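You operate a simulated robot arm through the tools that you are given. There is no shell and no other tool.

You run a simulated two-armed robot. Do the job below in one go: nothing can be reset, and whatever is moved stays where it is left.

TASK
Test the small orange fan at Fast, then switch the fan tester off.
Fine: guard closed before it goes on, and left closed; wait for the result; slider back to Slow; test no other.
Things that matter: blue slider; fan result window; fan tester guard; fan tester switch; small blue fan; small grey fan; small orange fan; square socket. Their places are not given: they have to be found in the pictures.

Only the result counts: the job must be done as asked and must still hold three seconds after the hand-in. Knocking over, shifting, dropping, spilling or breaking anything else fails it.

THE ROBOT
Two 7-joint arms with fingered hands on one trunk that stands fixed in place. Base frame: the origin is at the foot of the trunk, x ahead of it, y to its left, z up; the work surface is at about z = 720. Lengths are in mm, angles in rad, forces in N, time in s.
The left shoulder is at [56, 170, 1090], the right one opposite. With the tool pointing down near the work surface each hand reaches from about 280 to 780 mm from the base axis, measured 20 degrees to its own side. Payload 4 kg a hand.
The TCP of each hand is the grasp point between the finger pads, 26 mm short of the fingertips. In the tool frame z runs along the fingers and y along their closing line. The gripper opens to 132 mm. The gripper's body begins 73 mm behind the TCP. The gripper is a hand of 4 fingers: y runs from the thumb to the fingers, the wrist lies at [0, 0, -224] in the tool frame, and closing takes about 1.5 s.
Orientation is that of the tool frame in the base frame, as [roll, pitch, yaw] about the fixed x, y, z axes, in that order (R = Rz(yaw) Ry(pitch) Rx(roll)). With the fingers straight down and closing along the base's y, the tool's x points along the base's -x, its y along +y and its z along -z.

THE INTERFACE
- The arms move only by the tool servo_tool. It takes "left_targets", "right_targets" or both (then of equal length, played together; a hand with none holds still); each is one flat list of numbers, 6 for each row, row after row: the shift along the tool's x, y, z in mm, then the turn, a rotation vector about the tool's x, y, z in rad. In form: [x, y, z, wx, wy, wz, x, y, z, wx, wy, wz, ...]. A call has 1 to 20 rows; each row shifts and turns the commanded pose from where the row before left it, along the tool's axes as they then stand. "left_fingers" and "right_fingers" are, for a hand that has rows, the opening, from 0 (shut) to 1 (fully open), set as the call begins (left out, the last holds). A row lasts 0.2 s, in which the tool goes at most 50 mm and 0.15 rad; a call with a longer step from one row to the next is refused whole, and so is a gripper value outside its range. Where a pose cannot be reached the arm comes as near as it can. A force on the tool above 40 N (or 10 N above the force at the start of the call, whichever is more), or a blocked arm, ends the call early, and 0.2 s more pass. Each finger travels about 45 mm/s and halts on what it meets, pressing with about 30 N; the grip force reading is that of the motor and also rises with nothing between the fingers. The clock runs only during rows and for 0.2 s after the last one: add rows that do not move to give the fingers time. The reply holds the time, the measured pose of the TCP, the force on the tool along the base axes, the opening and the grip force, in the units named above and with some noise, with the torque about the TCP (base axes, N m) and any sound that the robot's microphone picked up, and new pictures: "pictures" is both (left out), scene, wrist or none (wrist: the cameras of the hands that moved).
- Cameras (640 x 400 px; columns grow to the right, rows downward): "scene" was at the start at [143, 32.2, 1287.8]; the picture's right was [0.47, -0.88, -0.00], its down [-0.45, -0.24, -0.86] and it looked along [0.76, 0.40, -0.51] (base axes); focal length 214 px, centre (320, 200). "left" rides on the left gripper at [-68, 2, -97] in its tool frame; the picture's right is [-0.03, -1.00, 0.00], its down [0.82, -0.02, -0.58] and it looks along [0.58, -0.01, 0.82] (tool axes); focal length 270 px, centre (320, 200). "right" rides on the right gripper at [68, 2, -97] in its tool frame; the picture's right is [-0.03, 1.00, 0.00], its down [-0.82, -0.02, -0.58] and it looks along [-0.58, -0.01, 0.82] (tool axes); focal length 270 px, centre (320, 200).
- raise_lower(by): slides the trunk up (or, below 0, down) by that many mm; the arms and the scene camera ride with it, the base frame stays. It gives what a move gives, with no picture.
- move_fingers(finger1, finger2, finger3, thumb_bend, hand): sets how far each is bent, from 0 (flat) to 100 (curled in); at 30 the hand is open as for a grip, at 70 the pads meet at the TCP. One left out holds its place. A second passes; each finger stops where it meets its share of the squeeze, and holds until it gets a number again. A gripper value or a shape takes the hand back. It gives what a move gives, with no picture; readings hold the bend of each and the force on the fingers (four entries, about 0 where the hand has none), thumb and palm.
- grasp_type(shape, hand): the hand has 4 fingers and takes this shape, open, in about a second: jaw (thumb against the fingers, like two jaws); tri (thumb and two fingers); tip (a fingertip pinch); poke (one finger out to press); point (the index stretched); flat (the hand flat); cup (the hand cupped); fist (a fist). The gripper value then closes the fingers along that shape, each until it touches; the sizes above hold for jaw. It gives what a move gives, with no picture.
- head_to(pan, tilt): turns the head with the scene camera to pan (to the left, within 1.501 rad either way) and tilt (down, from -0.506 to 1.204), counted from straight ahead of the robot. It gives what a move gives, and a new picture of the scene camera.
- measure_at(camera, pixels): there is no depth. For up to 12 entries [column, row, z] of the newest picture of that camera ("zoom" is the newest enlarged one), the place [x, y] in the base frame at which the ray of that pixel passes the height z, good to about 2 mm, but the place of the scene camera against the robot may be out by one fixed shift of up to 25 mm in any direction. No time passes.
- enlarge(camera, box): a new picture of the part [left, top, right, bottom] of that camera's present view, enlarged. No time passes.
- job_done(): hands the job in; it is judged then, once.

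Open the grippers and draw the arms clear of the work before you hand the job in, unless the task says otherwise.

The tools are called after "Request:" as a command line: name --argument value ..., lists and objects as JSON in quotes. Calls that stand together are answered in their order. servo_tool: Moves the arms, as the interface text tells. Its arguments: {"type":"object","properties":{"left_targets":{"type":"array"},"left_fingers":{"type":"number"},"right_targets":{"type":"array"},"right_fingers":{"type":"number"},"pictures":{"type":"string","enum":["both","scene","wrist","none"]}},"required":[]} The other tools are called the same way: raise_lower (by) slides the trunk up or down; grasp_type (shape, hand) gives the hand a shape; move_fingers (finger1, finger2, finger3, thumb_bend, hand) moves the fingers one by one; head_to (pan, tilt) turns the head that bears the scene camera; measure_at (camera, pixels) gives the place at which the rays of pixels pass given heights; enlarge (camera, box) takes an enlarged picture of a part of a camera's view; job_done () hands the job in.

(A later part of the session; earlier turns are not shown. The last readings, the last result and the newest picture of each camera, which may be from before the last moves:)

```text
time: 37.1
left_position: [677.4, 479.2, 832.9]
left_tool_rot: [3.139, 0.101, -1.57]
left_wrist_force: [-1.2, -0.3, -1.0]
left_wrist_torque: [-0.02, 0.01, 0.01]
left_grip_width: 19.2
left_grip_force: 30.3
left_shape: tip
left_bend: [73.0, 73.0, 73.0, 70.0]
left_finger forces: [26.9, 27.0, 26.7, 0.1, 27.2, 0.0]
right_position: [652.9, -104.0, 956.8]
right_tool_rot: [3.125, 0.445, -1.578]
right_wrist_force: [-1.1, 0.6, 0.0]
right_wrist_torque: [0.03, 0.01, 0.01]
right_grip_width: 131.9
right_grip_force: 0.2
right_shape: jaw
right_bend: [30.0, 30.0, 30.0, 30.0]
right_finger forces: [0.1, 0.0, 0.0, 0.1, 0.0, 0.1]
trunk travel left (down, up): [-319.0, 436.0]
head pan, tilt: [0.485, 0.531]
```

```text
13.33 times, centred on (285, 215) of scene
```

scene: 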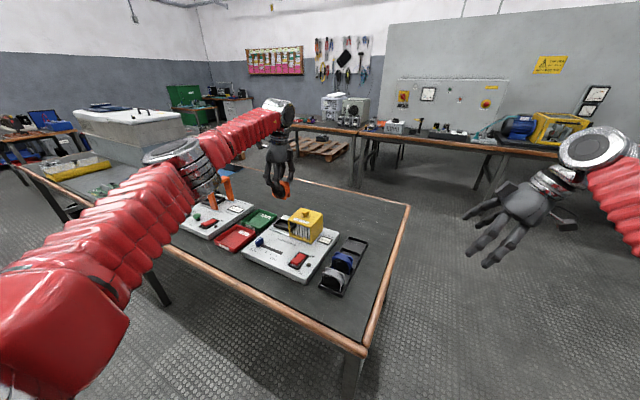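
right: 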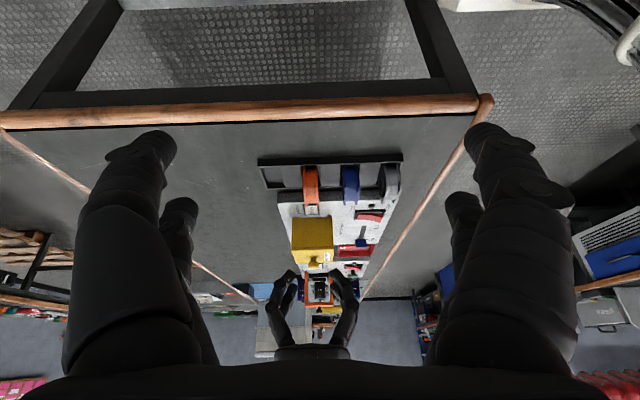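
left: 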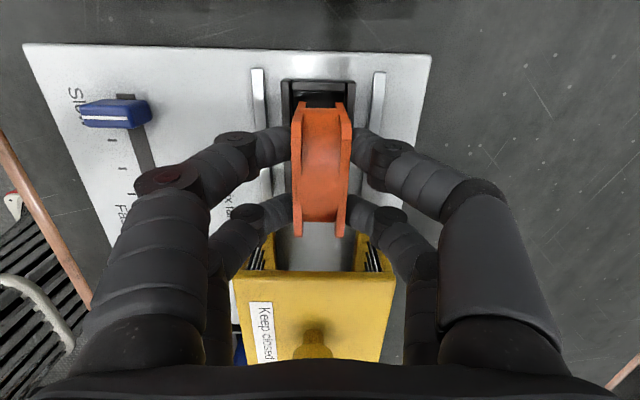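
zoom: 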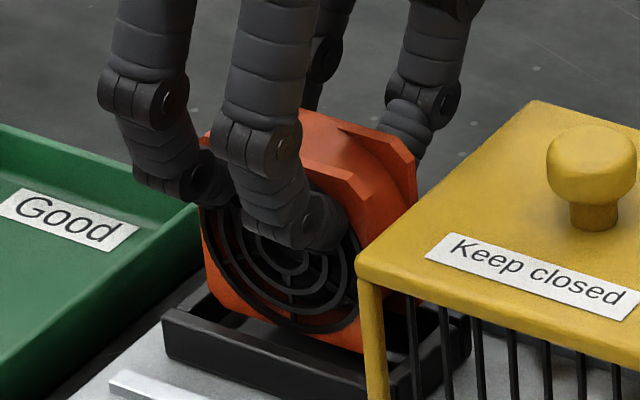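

Fan bottom (217–432) sits inside the socket's inner span (183–445), about 1 mm too far +x. I correct by −1 mm and lower 9 mm.

Request:
servo_tool --left_targets '[0, 1, 0, 0, 0, 0, 0.3, 0, 3, 0, 0, 0, 0.3, 0, 3, 0, 0, 0, 0.3, 0, 3, 0, 0, 0, 0, 0, 0, 0, 0, 0]' --pictures "wrist"

Request:
enlarge --camera "left" --box '[270, 60, 370, 140]'

Request:
enlarge --camera "scene" --box '[265, 200, 305, 230]'

```text
time: 38.3
left_position: [676.0, 478.6, 824.9]
left_tool_rot: [3.14, 0.097, -1.571]
left_wrist_force: [0.0, -0.2, -0.4]
left_wrist_torque: [0.0, 0.0, -0.01]
left_grip_width: 19.1
left_grip_force: 30.5
left_shape: tip
left_bend: [73.0, 73.0, 73.0, 70.0]
left_finger forces: [26.8, 26.9, 26.8, 0.0, 27.0, 0.0]
right_position: [651.8, -104.9, 956.4]
right_tool_rot: [3.125, 0.444, -1.578]
right_wrist_force: [-0.5, 0.0, 0.2]
right_wrist_torque: [0.02, -0.01, 0.02]
right_grip_width: 131.8
right_grip_force: 0.1
right_shape: jaw
right_bend: [30.0, 30.0, 30.0, 30.0]
right_finger forces: [0.0, 0.0, 0.0, 0.0, 0.1, 0.0]
trunk travel left (down, up): [-319.0, 436.0]
head pan, tilt: [0.485, 0.531]
```

left: 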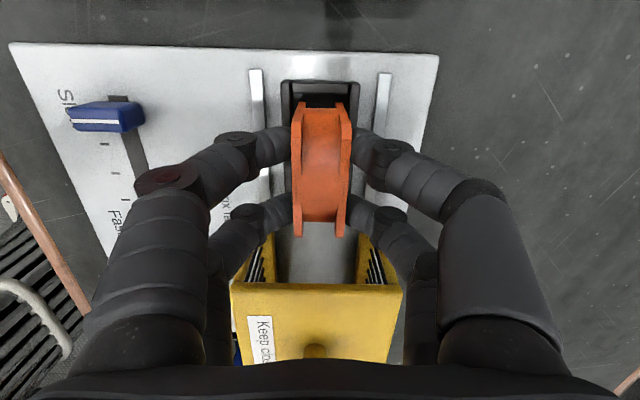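

```text
5.00 times, centred on (320, 100) of left
```

zoom: 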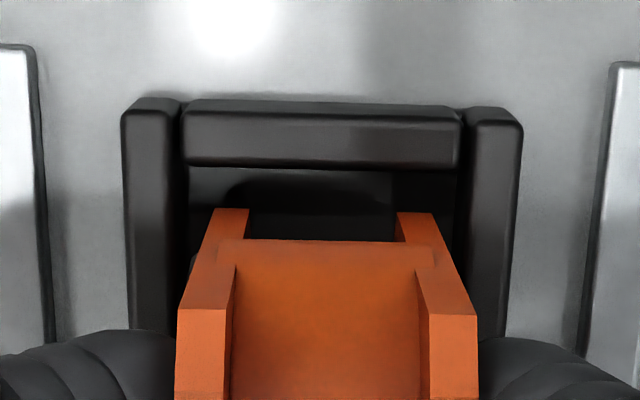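

```text
13.33 times, centred on (285, 215) of scene
```

zoom: 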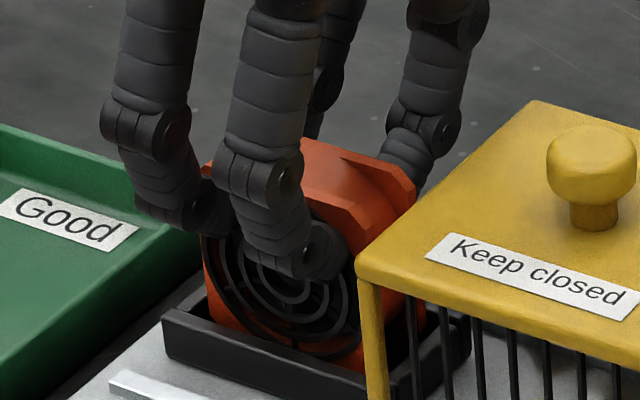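

The fan bottom is now within the walls, no contact force. I keep lowering in small steps while watching the force.

Request:
servo_tool --left_targets '[0.2, 0, 2, 0, 0, 0, 0.2, 0, 2, 0, 0, 0, 0, 0, 0, 0, 0, 0]' --pictures "none"

Request:
servo_tool --left_targets '[0.1, 0, 1, 0, 0, 0, 0.1, 0, 1, 0, 0, 0, 0, 0, 0, 0, 0, 0]' --pictures "wrist"

Request:
enlarge --camera "scene" --box '[265, 200, 305, 230]'

```text
time: 39.1
left_position: [675.1, 477.1, 819.5]
left_tool_rot: [3.14, 0.102, -1.571]
left_wrist_force: [0.4, -0.5, -0.8]
left_wrist_torque: [0.01, -0.01, -0.01]
left_grip_width: 19.3
left_grip_force: 30.0
left_shape: tip
left_bend: [73.0, 73.0, 73.0, 70.0]
left_finger forces: [26.9, 27.0, 26.8, 0.0, 27.1, 0.0]
right_position: [651.8, -103.5, 956.2]
right_tool_rot: [3.127, 0.446, -1.58]
right_wrist_force: [0.0, 0.8, -0.1]
right_wrist_torque: [0.0, 0.0, 0.05]
right_grip_width: 132.0
right_grip_force: 0.1
right_shape: jaw
right_bend: [30.0, 30.0, 30.0, 30.0]
right_finger forces: [0.1, 0.0, 0.0, 0.0, 0.0, 0.0]
trunk travel left (down, up): [-319.0, 436.0]
head pan, tilt: [0.485, 0.531]
```

```text
time: 39.9
left_position: [674.7, 479.0, 820.0]
left_tool_rot: [3.141, 0.101, -1.571]
left_wrist_force: [-0.4, -1.0, 2.9]
left_wrist_torque: [0.05, 0.03, -0.01]
left_grip_width: 19.3
left_grip_force: 30.1
left_shape: tip
left_bend: [73.0, 73.0, 73.0, 70.0]
left_finger forces: [27.3, 27.0, 26.9, 0.1, 27.9, 0.0]
right_position: [651.3, -104.8, 956.0]
right_tool_rot: [3.126, 0.445, -1.578]
right_wrist_force: [-0.4, 0.2, 0.5]
right_wrist_torque: [-0.01, -0.03, -0.01]
right_grip_width: 132.0
right_grip_force: 0.0
right_shape: jaw
right_bend: [30.0, 30.0, 30.0, 30.0]
right_finger forces: [0.1, 0.1, 0.0, 0.1, 0.0, 0.0]
trunk travel left (down, up): [-319.0, 436.0]
head pan, tilt: [0.485, 0.531]
```

left: 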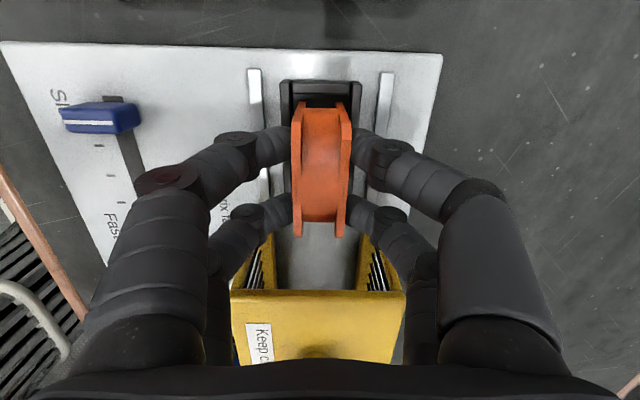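

```text
13.33 times, centred on (285, 215) of scene
```

zoom: 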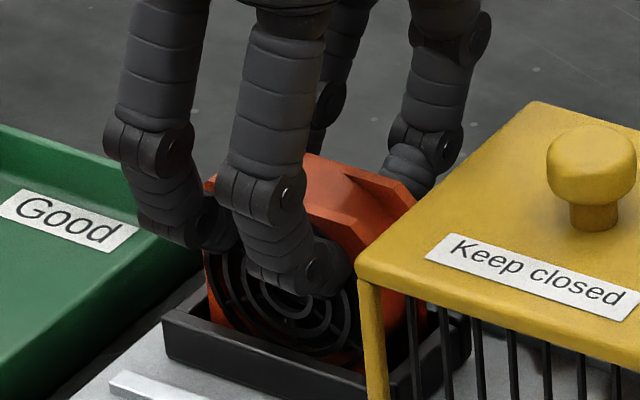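

Contact is starting (Fz ≈ +2.9 N). One more millimetre, then I check force.

Request:
servo_tool --left_targets '[0.1, 0, 1, 0, 0, 0, 0, 0, 0, 0, 0, 0]' --pictures "none"

```text
time: 40.5
left_position: [676.0, 478.4, 818.8]
left_tool_rot: [-3.139, 0.101, -1.57]
left_wrist_force: [2.1, 0.5, 8.6]
left_wrist_torque: [0.07, -0.04, -0.07]
left_grip_width: 18.9
left_grip_force: 30.2
left_shape: tip
left_bend: [73.0, 73.0, 73.0, 70.0]
left_finger forces: [27.7, 27.4, 27.5, 0.1, 28.9, 0.0]
right_position: [650.9, -104.5, 955.5]
right_tool_rot: [3.127, 0.445, -1.578]
right_wrist_force: [-0.4, -0.6, 0.6]
right_wrist_torque: [-0.02, 0.03, -0.01]
right_grip_width: 132.1
right_grip_force: 0.0
right_shape: jaw
right_bend: [30.0, 30.0, 30.0, 30.0]
right_finger forces: [0.1, 0.0, 0.1, 0.1, 0.0, 0.0]
trunk travel left (down, up): [-319.0, 436.0]
head pan, tilt: [0.485, 0.531]
```

The fan is seated (8.6 N). I open the fingers to release.

Request:
servo_tool --left_targets '[0, 0, 0, 0, 0, 0, 0, 0, 0, 0, 0, 0, 0, 0, 0, 0, 0, 0, 0, 0, 0, 0, 0, 0]' --left_fingers 0.38 --pictures "wrist"

Request:
enlarge --camera "left" --box '[240, 60, 400, 260]'

Request:
enlarge --camera "scene" --box '[265, 200, 305, 230]'

```text
time: 41.5
left_position: [675.6, 479.5, 816.4]
left_tool_rot: [3.14, 0.1, -1.57]
left_wrist_force: [-0.5, 0.9, 0.4]
left_wrist_torque: [-0.01, -0.01, 0.0]
left_grip_width: 49.6
left_grip_force: 0.1
left_shape: tip
left_bend: [74.0, 74.0, 74.0, 70.0]
left_finger forces: [0.0, 0.1, 0.0, 0.0, 0.0, 0.1]
right_position: [651.9, -104.4, 956.0]
right_tool_rot: [3.125, 0.446, -1.58]
right_wrist_force: [-0.9, -0.1, -0.7]
right_wrist_torque: [0.0, 0.01, -0.03]
right_grip_width: 131.8
right_grip_force: 0.0
right_shape: jaw
right_bend: [30.0, 30.0, 30.0, 30.0]
right_finger forces: [0.1, 0.0, 0.0, 0.0, 0.1, 0.1]
trunk travel left (down, up): [-319.0, 436.0]
head pan, tilt: [0.485, 0.531]
```

left: 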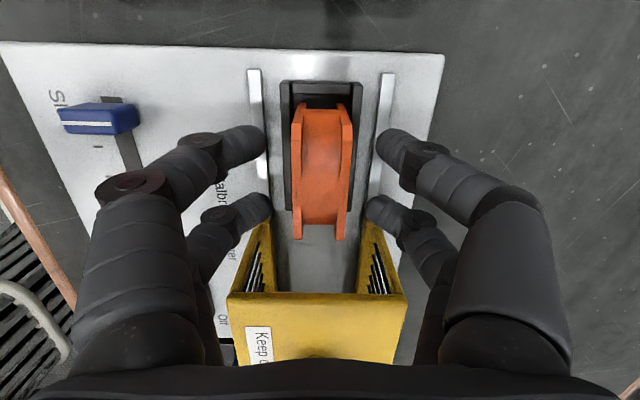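

```text
2.00 times, centred on (320, 160) of left
```

zoom: 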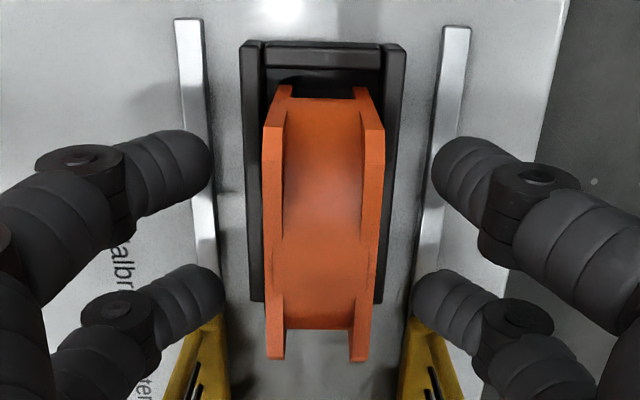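

```text
13.33 times, centred on (285, 215) of scene
```

zoom: 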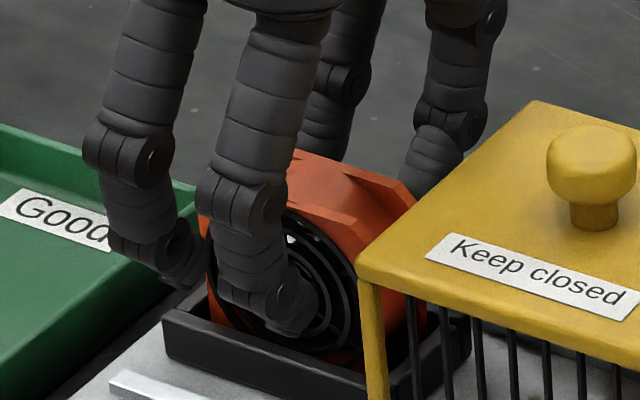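

The fan stands upright in the socket. I retreat straight up.

Request:
servo_tool --left_targets '[-1, 0, -10, 0, 0, 0, -3, 0, -30, 0, 0, 0, -4, 0, -40, 0, 0, 0, -4, 0, -40, 0, 0, 0, 0, 0, 0, 0, 0, 0]' --pictures "both"

Request:
enlarge --camera "left" --box '[240, 40, 420, 280]'

Request:
enlarge --camera "scene" --box '[255, 195, 345, 250]'

```text
time: 42.7
left_position: [675.8, 480.5, 937.2]
left_tool_rot: [3.139, 0.098, -1.572]
left_wrist_force: [0.5, 0.7, 0.0]
left_wrist_torque: [0.01, -0.02, 0.0]
left_grip_width: 49.7
left_grip_force: 0.1
left_shape: tip
left_bend: [74.0, 74.0, 74.0, 70.0]
left_finger forces: [0.0, 0.1, 0.0, 0.0, 0.0, 0.0]
right_position: [653.4, -103.7, 956.4]
right_tool_rot: [3.126, 0.446, -1.579]
right_wrist_force: [0.9, 0.8, 0.0]
right_wrist_torque: [0.0, 0.01, 0.02]
right_grip_width: 132.0
right_grip_force: 0.1
right_shape: jaw
right_bend: [30.0, 30.0, 30.0, 30.0]
right_finger forces: [0.1, 0.0, 0.0, 0.1, 0.0, 0.1]
trunk travel left (down, up): [-319.0, 436.0]
head pan, tilt: [0.485, 0.531]
```

scene: 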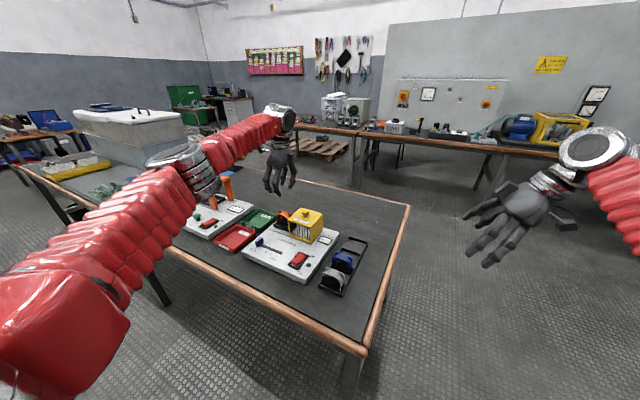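
left: 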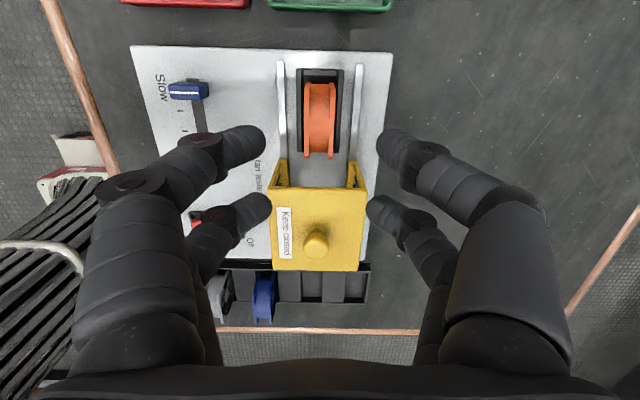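

```text
1.67 times, centred on (330, 160) of left
```

zoom: 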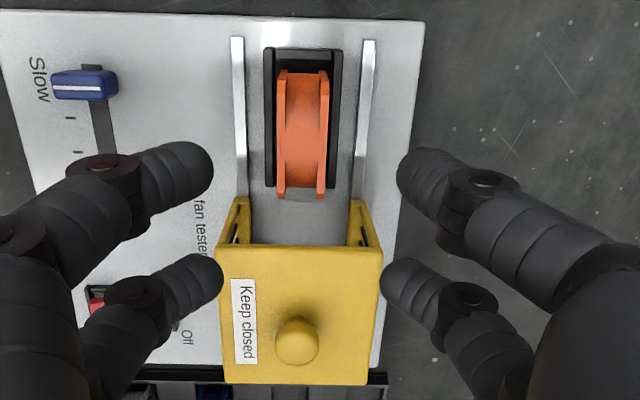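

```text
7.11 times, centred on (300, 222) of scene
```

zoom: 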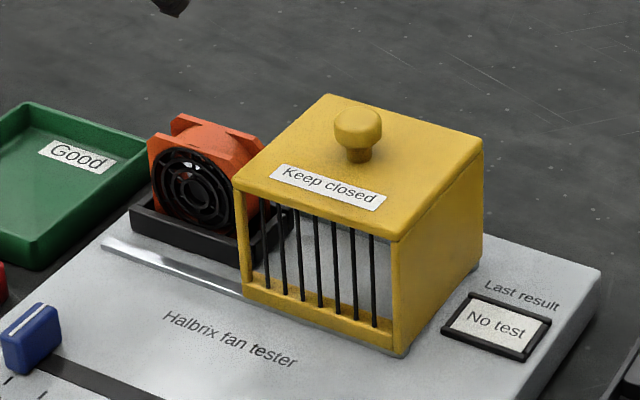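

The orange fan sits squarely in the socket. Next I'll slide the guard by its knob; I measure the knob position and height.

Request:
enlarge --camera "left" --box '[270, 190, 370, 280]'

Request:
measure_at --camera "left" --pixels '[[316.8, 242, 835], [316.8, 242, 845], [316.8, 242, 855], [270, 188, 820], [366, 188, 820], [272, 269, 820], [358, 271, 820]]'

```text
4.44 times, centred on (320, 235) of left
```

zoom: 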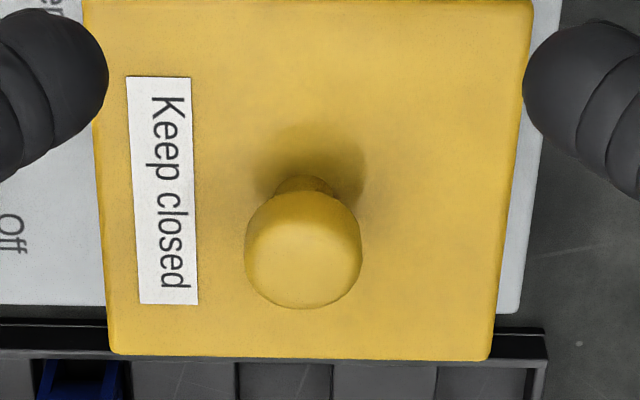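

```text
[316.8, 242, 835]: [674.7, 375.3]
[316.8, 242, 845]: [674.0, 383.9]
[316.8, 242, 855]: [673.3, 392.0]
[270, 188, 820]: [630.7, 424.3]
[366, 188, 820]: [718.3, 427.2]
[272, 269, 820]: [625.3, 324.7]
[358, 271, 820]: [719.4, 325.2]
```

Knob centre ≈ (675, 382), about 25 mm wide, top ≈ 848. I move above it at z≈905 and check.

Request:
servo_tool --left_targets '[33.7, 0.27, 6.7, 0, 0, 0, 33.7, 0.27, 6.7, 0, 0, 0, 33.7, 0.27, 6.7, 0, 0, 0, 0, 0, 0, 0, 0, 0, 0, 0, 0, 0, 0, 0]' --pictures "wrist"

Request:
enlarge --camera "left" --box '[240, 60, 400, 260]'

Request:
enlarge --camera "right" --box '[260, 180, 380, 300]'

```text
time: 43.9
left_position: [674.3, 383.1, 906.6]
left_tool_rot: [3.139, 0.1, -1.571]
left_wrist_force: [-1.0, -0.2, 0.1]
left_wrist_torque: [-0.01, -0.02, 0.0]
left_grip_width: 49.8
left_grip_force: 0.1
left_shape: tip
left_bend: [74.0, 74.0, 74.0, 70.0]
left_finger forces: [0.1, 0.0, 0.1, 0.0, 0.0, 0.0]
right_position: [652.6, -104.0, 956.7]
right_tool_rot: [3.127, 0.444, -1.58]
right_wrist_force: [0.1, -0.2, -0.4]
right_wrist_torque: [0.02, -0.02, 0.0]
right_grip_width: 131.8
right_grip_force: 0.0
right_shape: jaw
right_bend: [30.0, 30.0, 30.0, 30.0]
right_finger forces: [0.1, 0.0, 0.0, 0.0, 0.0, 0.0]
trunk travel left (down, up): [-319.0, 436.0]
head pan, tilt: [0.485, 0.531]
```

left: 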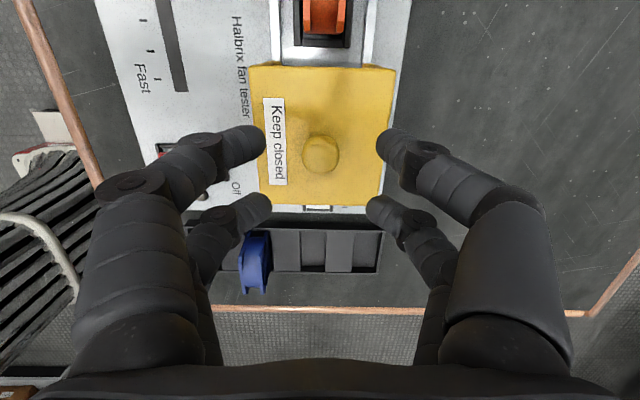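

```text
2.00 times, centred on (320, 160) of left
```

zoom: 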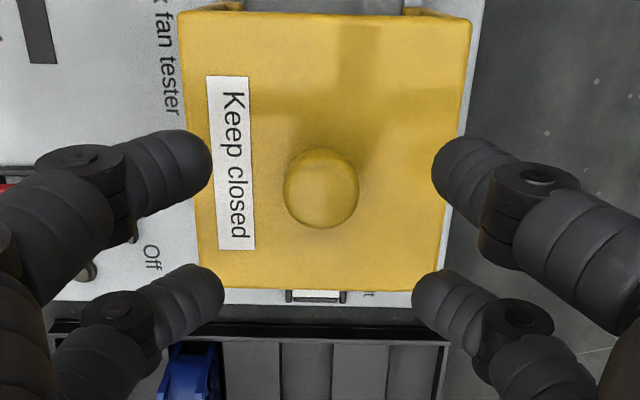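

```text
3.33 times, centred on (320, 240) of right
```

zoom: 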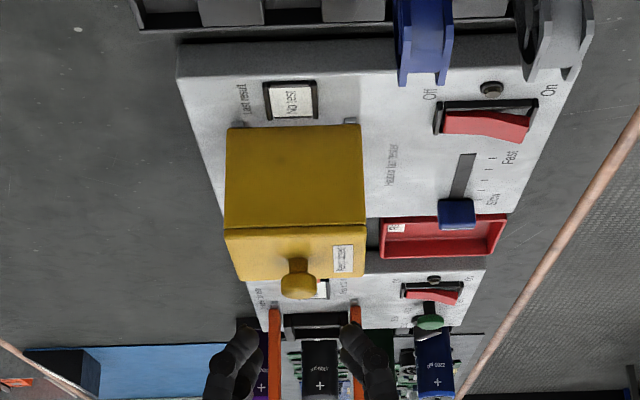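

The knob at (320,154) is centred under the hand. I descend 52 mm so the tips straddle the knob just above the guard top.

Request:
servo_tool --left_targets '[2.07, 0, 17.2, 0, 0, 0, 2.07, 0, 17.2, 0, 0, 0, 1.2, 0, 10.2, 0, 0, 0, 0.6, 0, 5, 0, 0, 0, 0, 0, 0, 0, 0, 0]' --pictures "wrist"

Request:
enlarge --camera "left" --box '[240, 60, 400, 260]'

Request:
enlarge --camera "scene" --box '[270, 180, 340, 240]'

```text
time: 45.1
left_position: [674.3, 378.8, 859.5]
left_tool_rot: [-3.14, 0.099, -1.571]
left_wrist_force: [0.4, 2.1, 17.5]
left_wrist_torque: [-0.32, 0.03, -0.03]
left_grip_width: 50.4
left_grip_force: 0.1
left_shape: tip
left_bend: [74.0, 75.0, 74.0, 70.0]
left_finger forces: [0.0, 9.5, 8.0, 0.1, 0.1, 0.0]
right_position: [650.8, -104.5, 956.7]
right_tool_rot: [3.126, 0.445, -1.58]
right_wrist_force: [0.3, 0.3, -0.6]
right_wrist_torque: [0.01, 0.01, 0.0]
right_grip_width: 131.8
right_grip_force: 0.2
right_shape: jaw
right_bend: [30.0, 30.0, 30.0, 30.0]
right_finger forces: [0.0, 0.0, 0.0, 0.0, 0.1, 0.0]
trunk travel left (down, up): [-319.0, 436.0]
head pan, tilt: [0.485, 0.531]
```

left: 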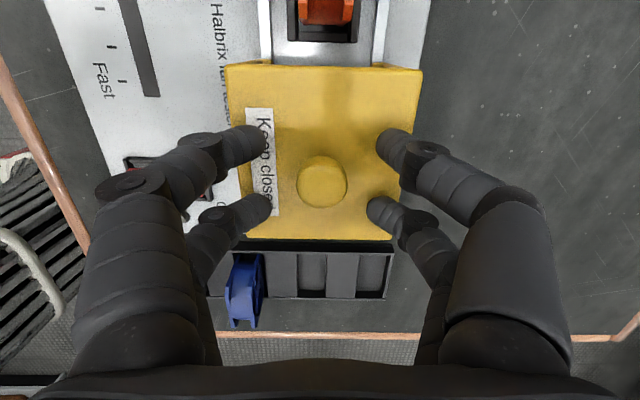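

```text
2.00 times, centred on (320, 160) of left
```

zoom: 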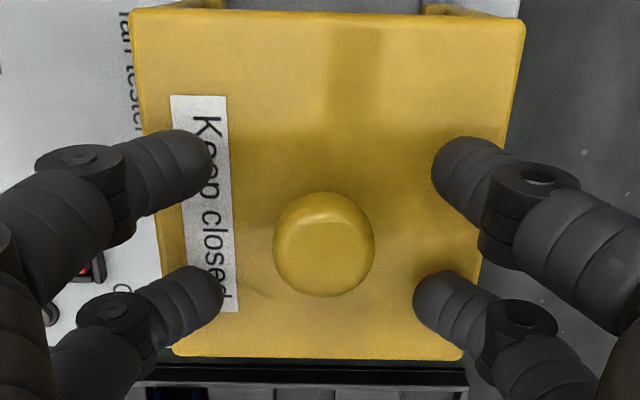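

```text
6.67 times, centred on (305, 210) of scene
```

zoom: 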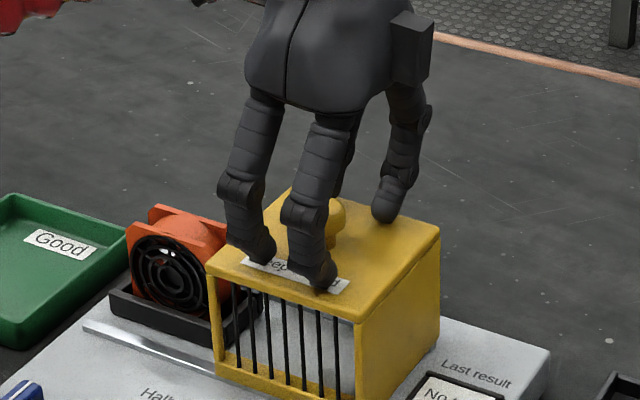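

The fingertips touched the guard's top (17 N), so it's a bit higher than thought. I back up 7 mm, shift +3 mm in y to centre on the knob.

Request:
servo_tool --left_targets '[-0.7, 0, -6.7, 0, 0, 0, -3, 0, 0, 0, 0, 0, 0, 0, 0, 0, 0, 0]' --pictures "wrist"

Request:
enlarge --camera "left" --box '[240, 60, 400, 260]'

```text
time: 45.9
left_position: [675.5, 382.8, 864.0]
left_tool_rot: [3.139, 0.099, -1.571]
left_wrist_force: [1.2, 0.9, 0.9]
left_wrist_torque: [0.03, 0.0, -0.01]
left_grip_width: 49.7
left_grip_force: 0.1
left_shape: tip
left_bend: [74.0, 74.0, 74.0, 70.0]
left_finger forces: [0.0, 0.0, 0.0, 0.0, 0.0, 0.0]
right_position: [652.2, -103.3, 955.7]
right_tool_rot: [3.125, 0.446, -1.579]
right_wrist_force: [-0.5, -0.3, 0.3]
right_wrist_torque: [0.01, 0.01, 0.0]
right_grip_width: 132.0
right_grip_force: 0.0
right_shape: jaw
right_bend: [30.0, 30.0, 30.0, 30.0]
right_finger forces: [0.1, 0.0, 0.0, 0.0, 0.0, 0.0]
trunk travel left (down, up): [-319.0, 436.0]
head pan, tilt: [0.485, 0.531]
```

left: 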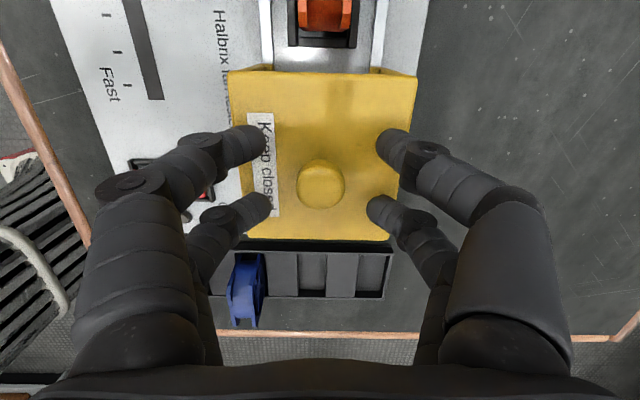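

```text
2.00 times, centred on (320, 160) of left
```

zoom: 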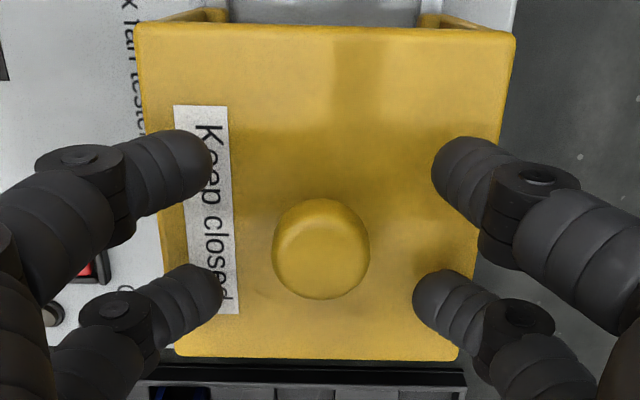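

The hand is now centred on the knob with no contact force. I close the fingers on it.

Request:
servo_tool --left_targets '[0, 0, 0, 0, 0, 0, 0, 0, 0, 0, 0, 0, 0, 0, 0, 0, 0, 0, 0, 0, 0, 0, 0, 0, 0, 0, 0, 0, 0, 0]' --left_fingers 0.1 --pictures "wrist"

Request:
enlarge --camera "left" --box '[240, 60, 400, 260]'

Request:
enlarge --camera "scene" --box '[270, 180, 340, 240]'

```text
time: 47.1
left_position: [674.5, 382.1, 864.6]
left_tool_rot: [3.14, 0.101, -1.57]
left_wrist_force: [0.2, -1.0, -0.2]
left_wrist_torque: [-0.03, -0.02, 0.0]
left_grip_width: 13.6
left_grip_force: 0.1
left_shape: tip
left_bend: [72.0, 72.0, 72.0, 70.0]
left_finger forces: [0.0, 0.0, 0.0, 0.1, 0.1, 0.0]
right_position: [652.1, -103.9, 955.3]
right_tool_rot: [3.127, 0.446, -1.579]
right_wrist_force: [-0.7, 0.4, 0.1]
right_wrist_torque: [0.01, 0.02, 0.0]
right_grip_width: 132.0
right_grip_force: 0.1
right_shape: jaw
right_bend: [30.0, 30.0, 30.0, 30.0]
right_finger forces: [0.1, 0.0, 0.1, 0.1, 0.0, 0.0]
trunk travel left (down, up): [-319.0, 436.0]
head pan, tilt: [0.485, 0.531]
```

left: 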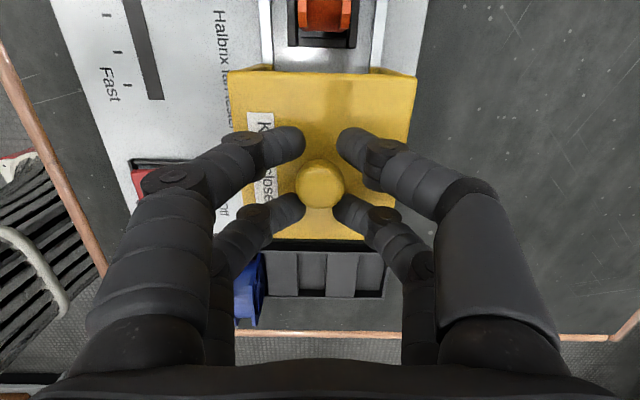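

```text
2.00 times, centred on (320, 160) of left
```

zoom: 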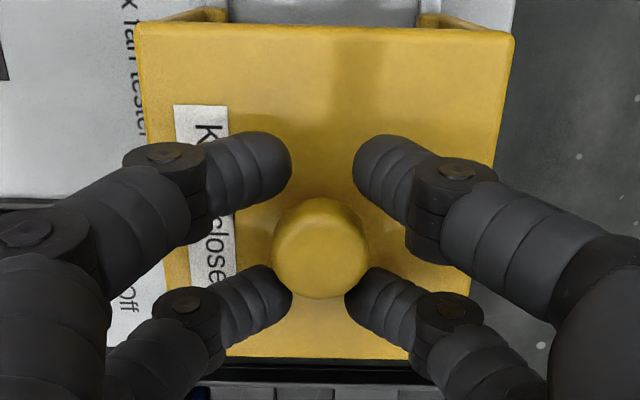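

```text
6.67 times, centred on (305, 210) of scene
```

zoom: 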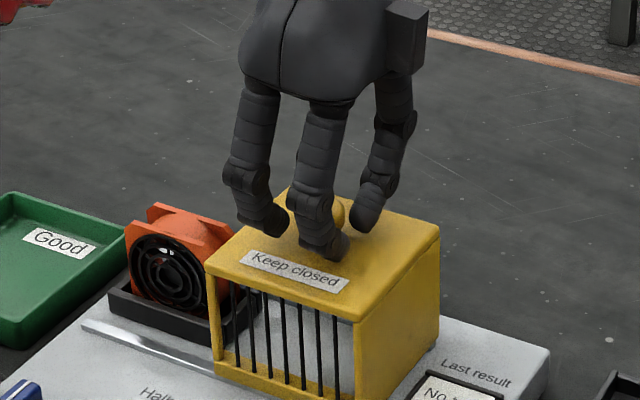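

The knob is caged between the two digit pairs (not squeezed). I push it in +y, starting with 50 mm.

Request:
servo_tool --left_targets '[-5, 0, 0.5, 0, 0, 0, -5, 0, 0.5, 0, 0, 0, -10, 0, 1, 0, 0, 0, -10, 0, 1, 0, 0, 0, -10, 0, 1, 0, 0, 0, -10, 0, 1, 0, 0, 0, 0, 0, 0, 0, 0, 0]' --pictures "both"

Request:
enlarge --camera "scene" --box '[260, 180, 340, 240]'

```text
time: 48.7
left_position: [675.1, 432.7, 864.3]
left_tool_rot: [-3.14, 0.101, -1.57]
left_wrist_force: [-0.2, -1.3, 0.4]
left_wrist_torque: [0.01, 0.04, 0.02]
left_grip_width: 13.5
left_grip_force: 0.1
left_shape: tip
left_bend: [72.0, 72.0, 72.0, 70.0]
left_finger forces: [0.1, 0.2, 0.1, 0.1, 0.0, 0.0]
right_position: [651.3, -104.1, 956.1]
right_tool_rot: [3.127, 0.446, -1.58]
right_wrist_force: [0.3, 0.5, 0.2]
right_wrist_torque: [-0.03, -0.01, 0.02]
right_grip_width: 132.0
right_grip_force: 0.0
right_shape: jaw
right_bend: [30.0, 30.0, 30.0, 30.0]
right_finger forces: [0.1, 0.1, 0.1, 0.0, 0.0, 0.1]
trunk travel left (down, up): [-319.0, 436.0]
head pan, tilt: [0.485, 0.531]
```

scene: 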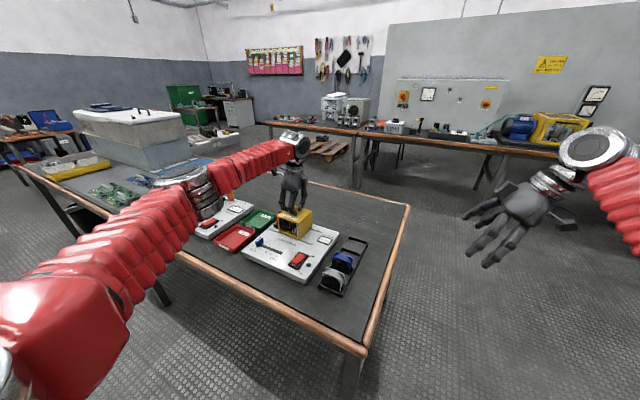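
left: 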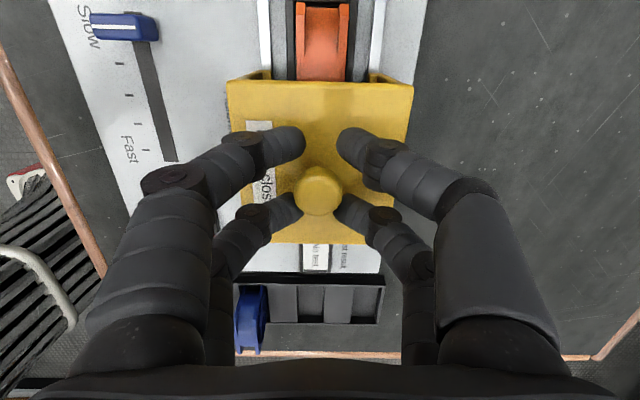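

```text
6.67 times, centred on (300, 210) of scene
```

zoom: 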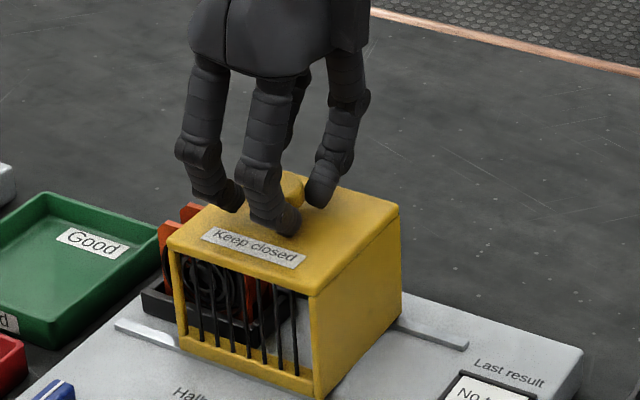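

The guard slides smoothly over the fan. I continue pushing toward the closed stop, slower near the end.

Request:
servo_tool --left_targets '[-10, 0, 1, 0, 0, 0, -10, 0, 1, 0, 0, 0, -8, 0, 0.8, 0, 0, 0, -5, 0, 0.5, 0, 0, 0, 0, 0, 0, 0, 0, 0]' --pictures "wrist"

Request:
enlarge --camera "scene" --box '[260, 180, 340, 240]'

```text
time: 49.9
left_position: [675.1, 465.0, 864.2]
left_tool_rot: [3.139, 0.101, -1.571]
left_wrist_force: [0.1, -0.5, 0.0]
left_wrist_torque: [-0.01, 0.06, -0.03]
left_grip_width: 13.5
left_grip_force: 0.1
left_shape: tip
left_bend: [72.0, 72.0, 72.0, 70.0]
left_finger forces: [0.0, 0.8, 0.2, 0.1, 0.0, 0.0]
right_position: [652.4, -105.4, 956.2]
right_tool_rot: [3.126, 0.445, -1.58]
right_wrist_force: [0.2, 1.0, -0.3]
right_wrist_torque: [0.01, -0.02, -0.03]
right_grip_width: 132.1
right_grip_force: 0.1
right_shape: jaw
right_bend: [30.0, 30.0, 30.0, 30.0]
right_finger forces: [0.0, 0.0, 0.0, 0.0, 0.0, 0.0]
trunk travel left (down, up): [-319.0, 436.0]
head pan, tilt: [0.485, 0.531]
```

left: 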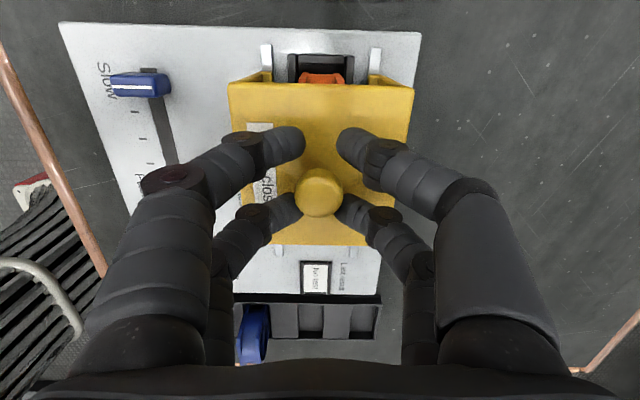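

```text
6.67 times, centred on (300, 210) of scene
```

zoom: 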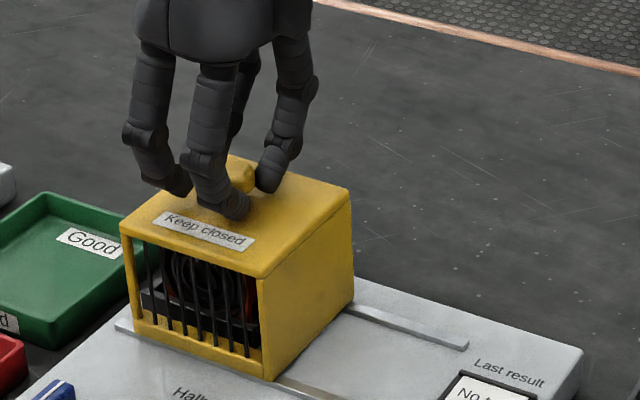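

The guard is nearly at the rail's left end. I push on in 3 mm steps until it stops.

Request:
servo_tool --left_targets '[-3, 0, 0.3, 0, 0, 0, -3, 0, 0.3, 0, 0, 0, -3, 0, 0.3, 0, 0, 0, -3, 0, 0.3, 0, 0, 0, 0, 0, 0, 0, 0, 0]' --pictures "wrist"

Request:
enlarge --camera "scene" --box '[260, 180, 340, 240]'

```text
time: 51.1
left_position: [675.4, 475.6, 864.1]
left_tool_rot: [3.14, 0.1, -1.572]
left_wrist_force: [0.2, -1.3, 0.0]
left_wrist_torque: [-0.02, -0.02, -0.02]
left_grip_width: 13.4
left_grip_force: 0.1
left_shape: tip
left_bend: [72.0, 72.0, 72.0, 70.0]
left_finger forces: [0.0, 0.5, 0.8, 0.0, 0.0, 0.1]
right_position: [651.9, -104.5, 956.4]
right_tool_rot: [3.129, 0.445, -1.579]
right_wrist_force: [-0.4, 0.3, -0.1]
right_wrist_torque: [0.01, 0.0, 0.01]
right_grip_width: 132.2
right_grip_force: 0.0
right_shape: jaw
right_bend: [30.0, 30.0, 30.0, 30.0]
right_finger forces: [0.1, 0.1, 0.0, 0.0, 0.1, 0.0]
trunk travel left (down, up): [-319.0, 436.0]
head pan, tilt: [0.485, 0.531]
```

left: 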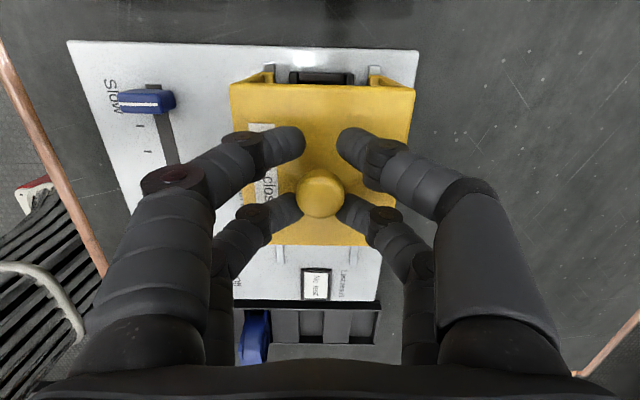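

```text
6.67 times, centred on (300, 210) of scene
```

zoom: 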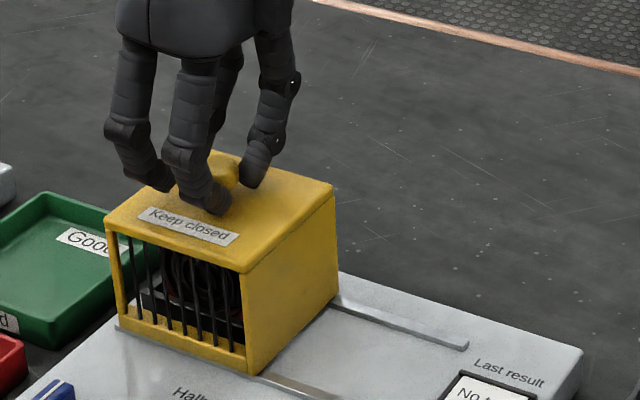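

Still no stop force; I keep pushing in 2 mm steps.

Request:
servo_tool --left_targets '[-2, 0, 0.2, 0, 0, 0, -2, 0, 0.2, 0, 0, 0, -2, 0, 0.2, 0, 0, 0, 0, 0, 0, 0, 0, 0]' --pictures "wrist"

Request:
enlarge --camera "scene" --box '[260, 180, 340, 240]'

```text
time: 52.1
left_position: [675.8, 482.6, 864.5]
left_tool_rot: [-3.141, 0.1, -1.573]
left_wrist_force: [-1.1, -1.6, -0.1]
left_wrist_torque: [0.02, 0.01, 0.0]
left_grip_width: 13.6
left_grip_force: 0.1
left_shape: tip
left_bend: [72.0, 72.0, 72.0, 70.0]
left_finger forces: [0.0, 0.9, 0.7, 0.1, 0.0, 0.0]
right_position: [650.0, -104.0, 956.5]
right_tool_rot: [3.126, 0.445, -1.578]
right_wrist_force: [0.4, 0.9, 0.4]
right_wrist_torque: [0.04, 0.01, 0.01]
right_grip_width: 132.3
right_grip_force: 0.1
right_shape: jaw
right_bend: [30.0, 30.0, 30.0, 30.0]
right_finger forces: [0.0, 0.0, 0.1, 0.0, 0.0, 0.0]
trunk travel left (down, up): [-319.0, 436.0]
head pan, tilt: [0.485, 0.531]
```

left: 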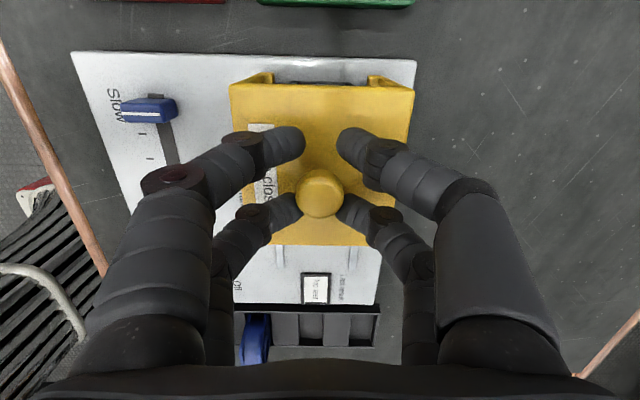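

```text
6.67 times, centred on (300, 210) of scene
```

zoom: 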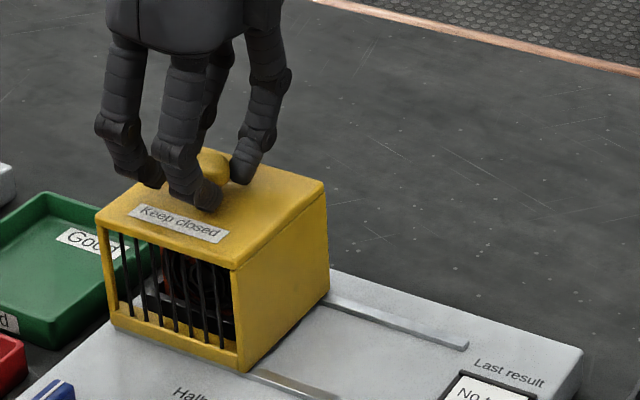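

The knob is now at y≈477 (travel ≈95 mm). I continue in 2 mm steps looking for the end stop.

Request:
servo_tool --left_targets '[-2, 0, 0.2, 0, 0, 0, -2, 0, 0.2, 0, 0, 0, 0, 0, 0, 0, 0, 0]' --pictures "wrist"

Request:
enlarge --camera "scene" --box '[260, 180, 340, 240]'

```text
time: 52.9
left_position: [674.3, 486.2, 865.2]
left_tool_rot: [-3.141, 0.1, -1.572]
left_wrist_force: [-0.7, -3.8, 0.1]
left_wrist_torque: [-0.06, -0.01, 0.02]
left_grip_width: 13.5
left_grip_force: 0.0
left_shape: tip
left_bend: [72.0, 72.0, 72.0, 70.0]
left_finger forces: [0.0, 1.9, 1.6, 0.0, 0.1, 0.0]
right_position: [652.2, -104.8, 956.1]
right_tool_rot: [3.126, 0.446, -1.58]
right_wrist_force: [-0.4, 0.0, 0.3]
right_wrist_torque: [-0.03, 0.0, 0.01]
right_grip_width: 132.0
right_grip_force: 0.1
right_shape: jaw
right_bend: [30.0, 30.0, 30.0, 30.0]
right_finger forces: [0.1, 0.0, 0.1, 0.1, 0.0, 0.0]
trunk travel left (down, up): [-319.0, 436.0]
head pan, tilt: [0.485, 0.531]
```

left: 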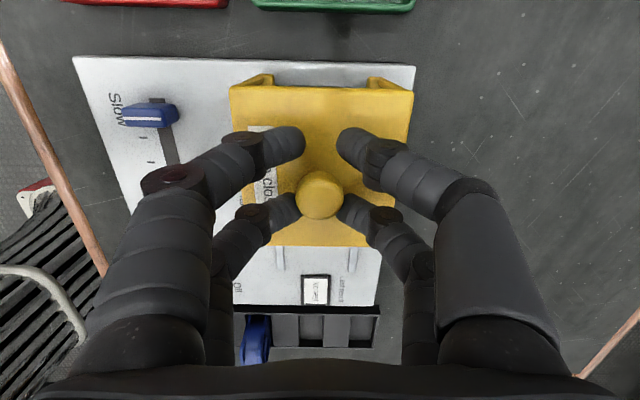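

```text
6.67 times, centred on (300, 210) of scene
```

zoom: 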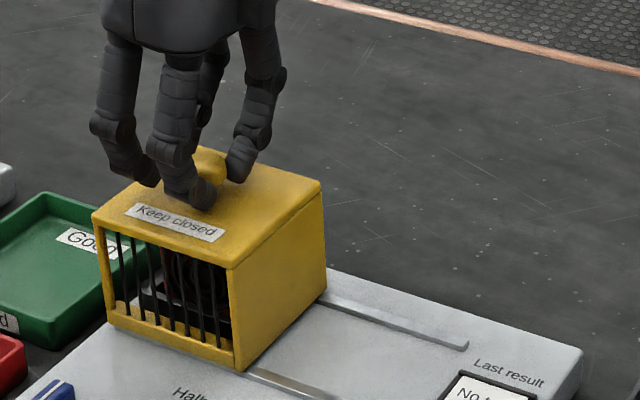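

Force along y rises (−3.8 N), suggesting the stop. One more 2 mm push to confirm.

Request:
servo_tool --left_targets '[-2, 0, 0.2, 0, 0, 0, 0, 0, 0, 0, 0, 0]' --pictures "none"

```text
time: 53.5
left_position: [675.5, 488.6, 865.1]
left_tool_rot: [3.142, 0.103, -1.572]
left_wrist_force: [0.1, -3.3, -0.5]
left_wrist_torque: [-0.1, 0.01, 0.01]
left_grip_width: 13.9
left_grip_force: 0.2
left_shape: tip
left_bend: [72.0, 71.0, 71.0, 70.0]
left_finger forces: [0.0, 1.8, 1.8, 0.0, 0.1, 0.0]
right_position: [653.1, -104.4, 954.6]
right_tool_rot: [3.126, 0.445, -1.579]
right_wrist_force: [0.3, -0.2, -0.8]
right_wrist_torque: [-0.02, 0.01, 0.02]
right_grip_width: 132.0
right_grip_force: 0.1
right_shape: jaw
right_bend: [30.0, 30.0, 30.0, 30.0]
right_finger forces: [0.1, 0.0, 0.1, 0.0, 0.1, 0.0]
trunk travel left (down, up): [-319.0, 436.0]
head pan, tilt: [0.485, 0.531]
```

Force is unchanged at about −3.5 N; I push 4 mm more and look whether the guard itself still moves.

Request:
servo_tool --left_targets '[-2, 0, 0.2, 0, 0, 0, -2, 0, 0.2, 0, 0, 0, 0, 0, 0, 0, 0, 0]' --pictures "wrist"

Request:
enlarge --camera "scene" --box '[260, 180, 340, 240]'

Request:
enlarge --camera "left" --box '[220, 50, 420, 260]'

```text
time: 54.3
left_position: [676.3, 492.2, 865.3]
left_tool_rot: [-3.141, 0.098, -1.571]
left_wrist_force: [-0.3, -4.7, 0.9]
left_wrist_torque: [-0.08, 0.0, -0.01]
left_grip_width: 14.0
left_grip_force: 0.1
left_shape: tip
left_bend: [72.0, 71.0, 71.0, 70.0]
left_finger forces: [0.0, 2.7, 2.5, 0.0, 0.0, 0.0]
right_position: [651.5, -105.5, 956.0]
right_tool_rot: [3.126, 0.444, -1.58]
right_wrist_force: [1.0, 0.3, 0.0]
right_wrist_torque: [0.02, -0.02, -0.03]
right_grip_width: 132.1
right_grip_force: 0.0
right_shape: jaw
right_bend: [30.0, 30.0, 30.0, 30.0]
right_finger forces: [0.0, 0.1, 0.0, 0.1, 0.1, 0.0]
trunk travel left (down, up): [-319.0, 436.0]
head pan, tilt: [0.485, 0.531]
```

left: 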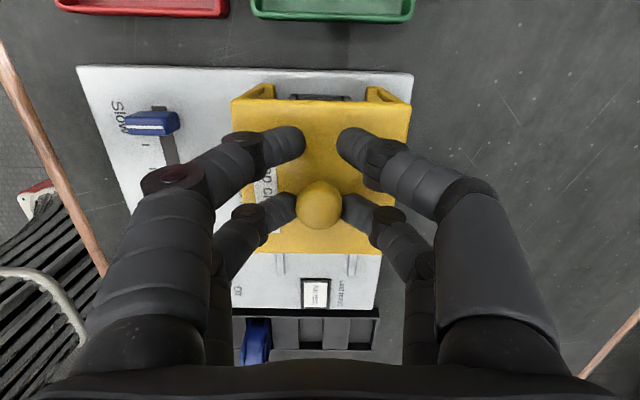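

```text
6.67 times, centred on (300, 210) of scene
```

zoom: 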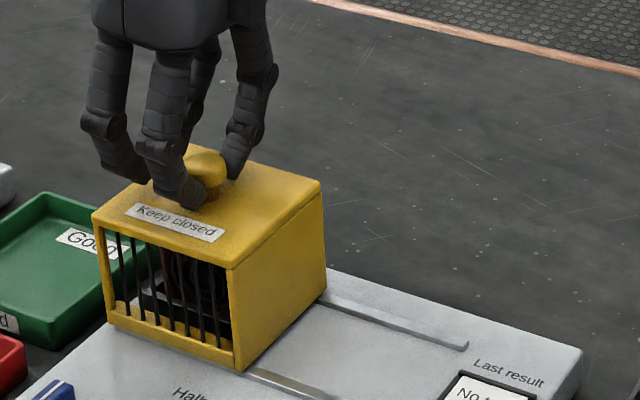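

```text
1.90 times, centred on (320, 155) of left
```

zoom: 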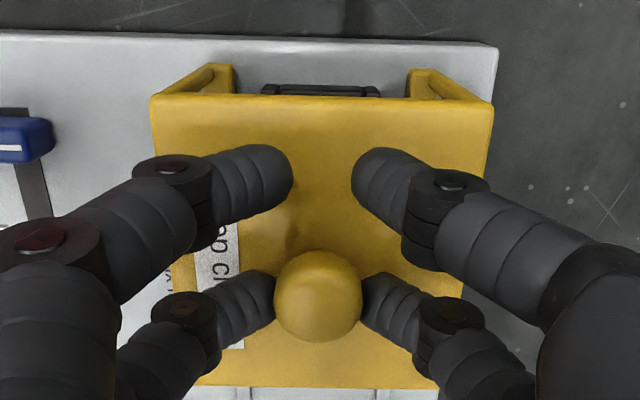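

The guard did not move while the hand advanced (digits wedged around the knob), which suggests the stop. To confirm firmly, I back off 8 mm, close the fingers fully, and push again.

Request:
servo_tool --left_targets '[4, 0, -0.4, 0, 0, 0, 4, 0, -0.4, 0, 0, 0, 0, 0, 0, 0, 0, 0]' --pictures "none"

Request:
servo_tool --left_targets '[0, 0, 0, 0, 0, 0, 0, 0, 0, 0, 0, 0, 0, 0, 0, 0, 0, 0]' --left_fingers 0.0 --pictures "wrist"

```text
time: 55.1
left_position: [674.9, 486.1, 865.1]
left_tool_rot: [3.14, 0.098, -1.57]
left_wrist_force: [0.1, -0.4, -0.7]
left_wrist_torque: [-0.01, 0.0, -0.04]
left_grip_width: 13.7
left_grip_force: 0.0
left_shape: tip
left_bend: [72.0, 72.0, 71.0, 70.0]
left_finger forces: [0.0, 0.2, 0.4, 0.0, 0.1, 0.1]
right_position: [650.9, -104.1, 956.2]
right_tool_rot: [3.126, 0.444, -1.579]
right_wrist_force: [-0.4, -0.3, 0.5]
right_wrist_torque: [0.04, 0.0, -0.03]
right_grip_width: 131.9
right_grip_force: 0.0
right_shape: jaw
right_bend: [30.0, 30.0, 30.0, 30.0]
right_finger forces: [0.0, 0.0, 0.1, 0.0, 0.1, 0.0]
trunk travel left (down, up): [-319.0, 436.0]
head pan, tilt: [0.485, 0.531]
```

```text
time: 55.9
left_position: [676.3, 482.1, 864.6]
left_tool_rot: [3.141, 0.098, -1.576]
left_wrist_force: [-1.1, -15.7, -6.1]
left_wrist_torque: [-0.21, 0.02, 0.0]
left_grip_width: 0.1
left_grip_force: 29.9
left_shape: tip
left_bend: [61.0, 72.0, 73.0, 70.0]
left_finger forces: [0.0, 0.1, 0.1, 0.0, 0.0, 0.2]
right_position: [652.0, -105.5, 955.3]
right_tool_rot: [3.123, 0.447, -1.58]
right_wrist_force: [-0.8, 0.0, -0.1]
right_wrist_torque: [-0.04, -0.02, -0.02]
right_grip_width: 132.0
right_grip_force: 0.0
right_shape: jaw
right_bend: [30.0, 30.0, 30.0, 30.0]
right_finger forces: [0.1, 0.0, 0.0, 0.0, 0.0, 0.0]
trunk travel left (down, up): [-319.0, 436.0]
head pan, tilt: [0.485, 0.531]
```

left: 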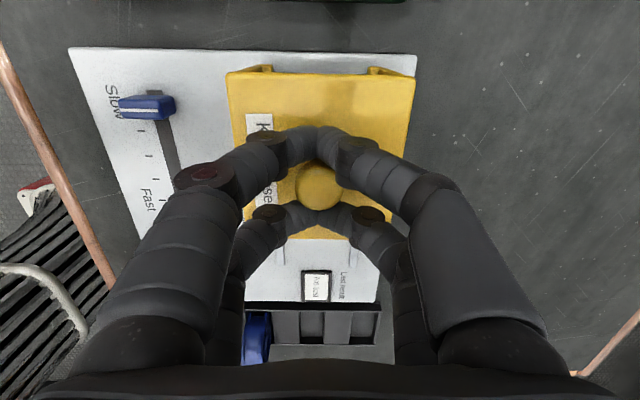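

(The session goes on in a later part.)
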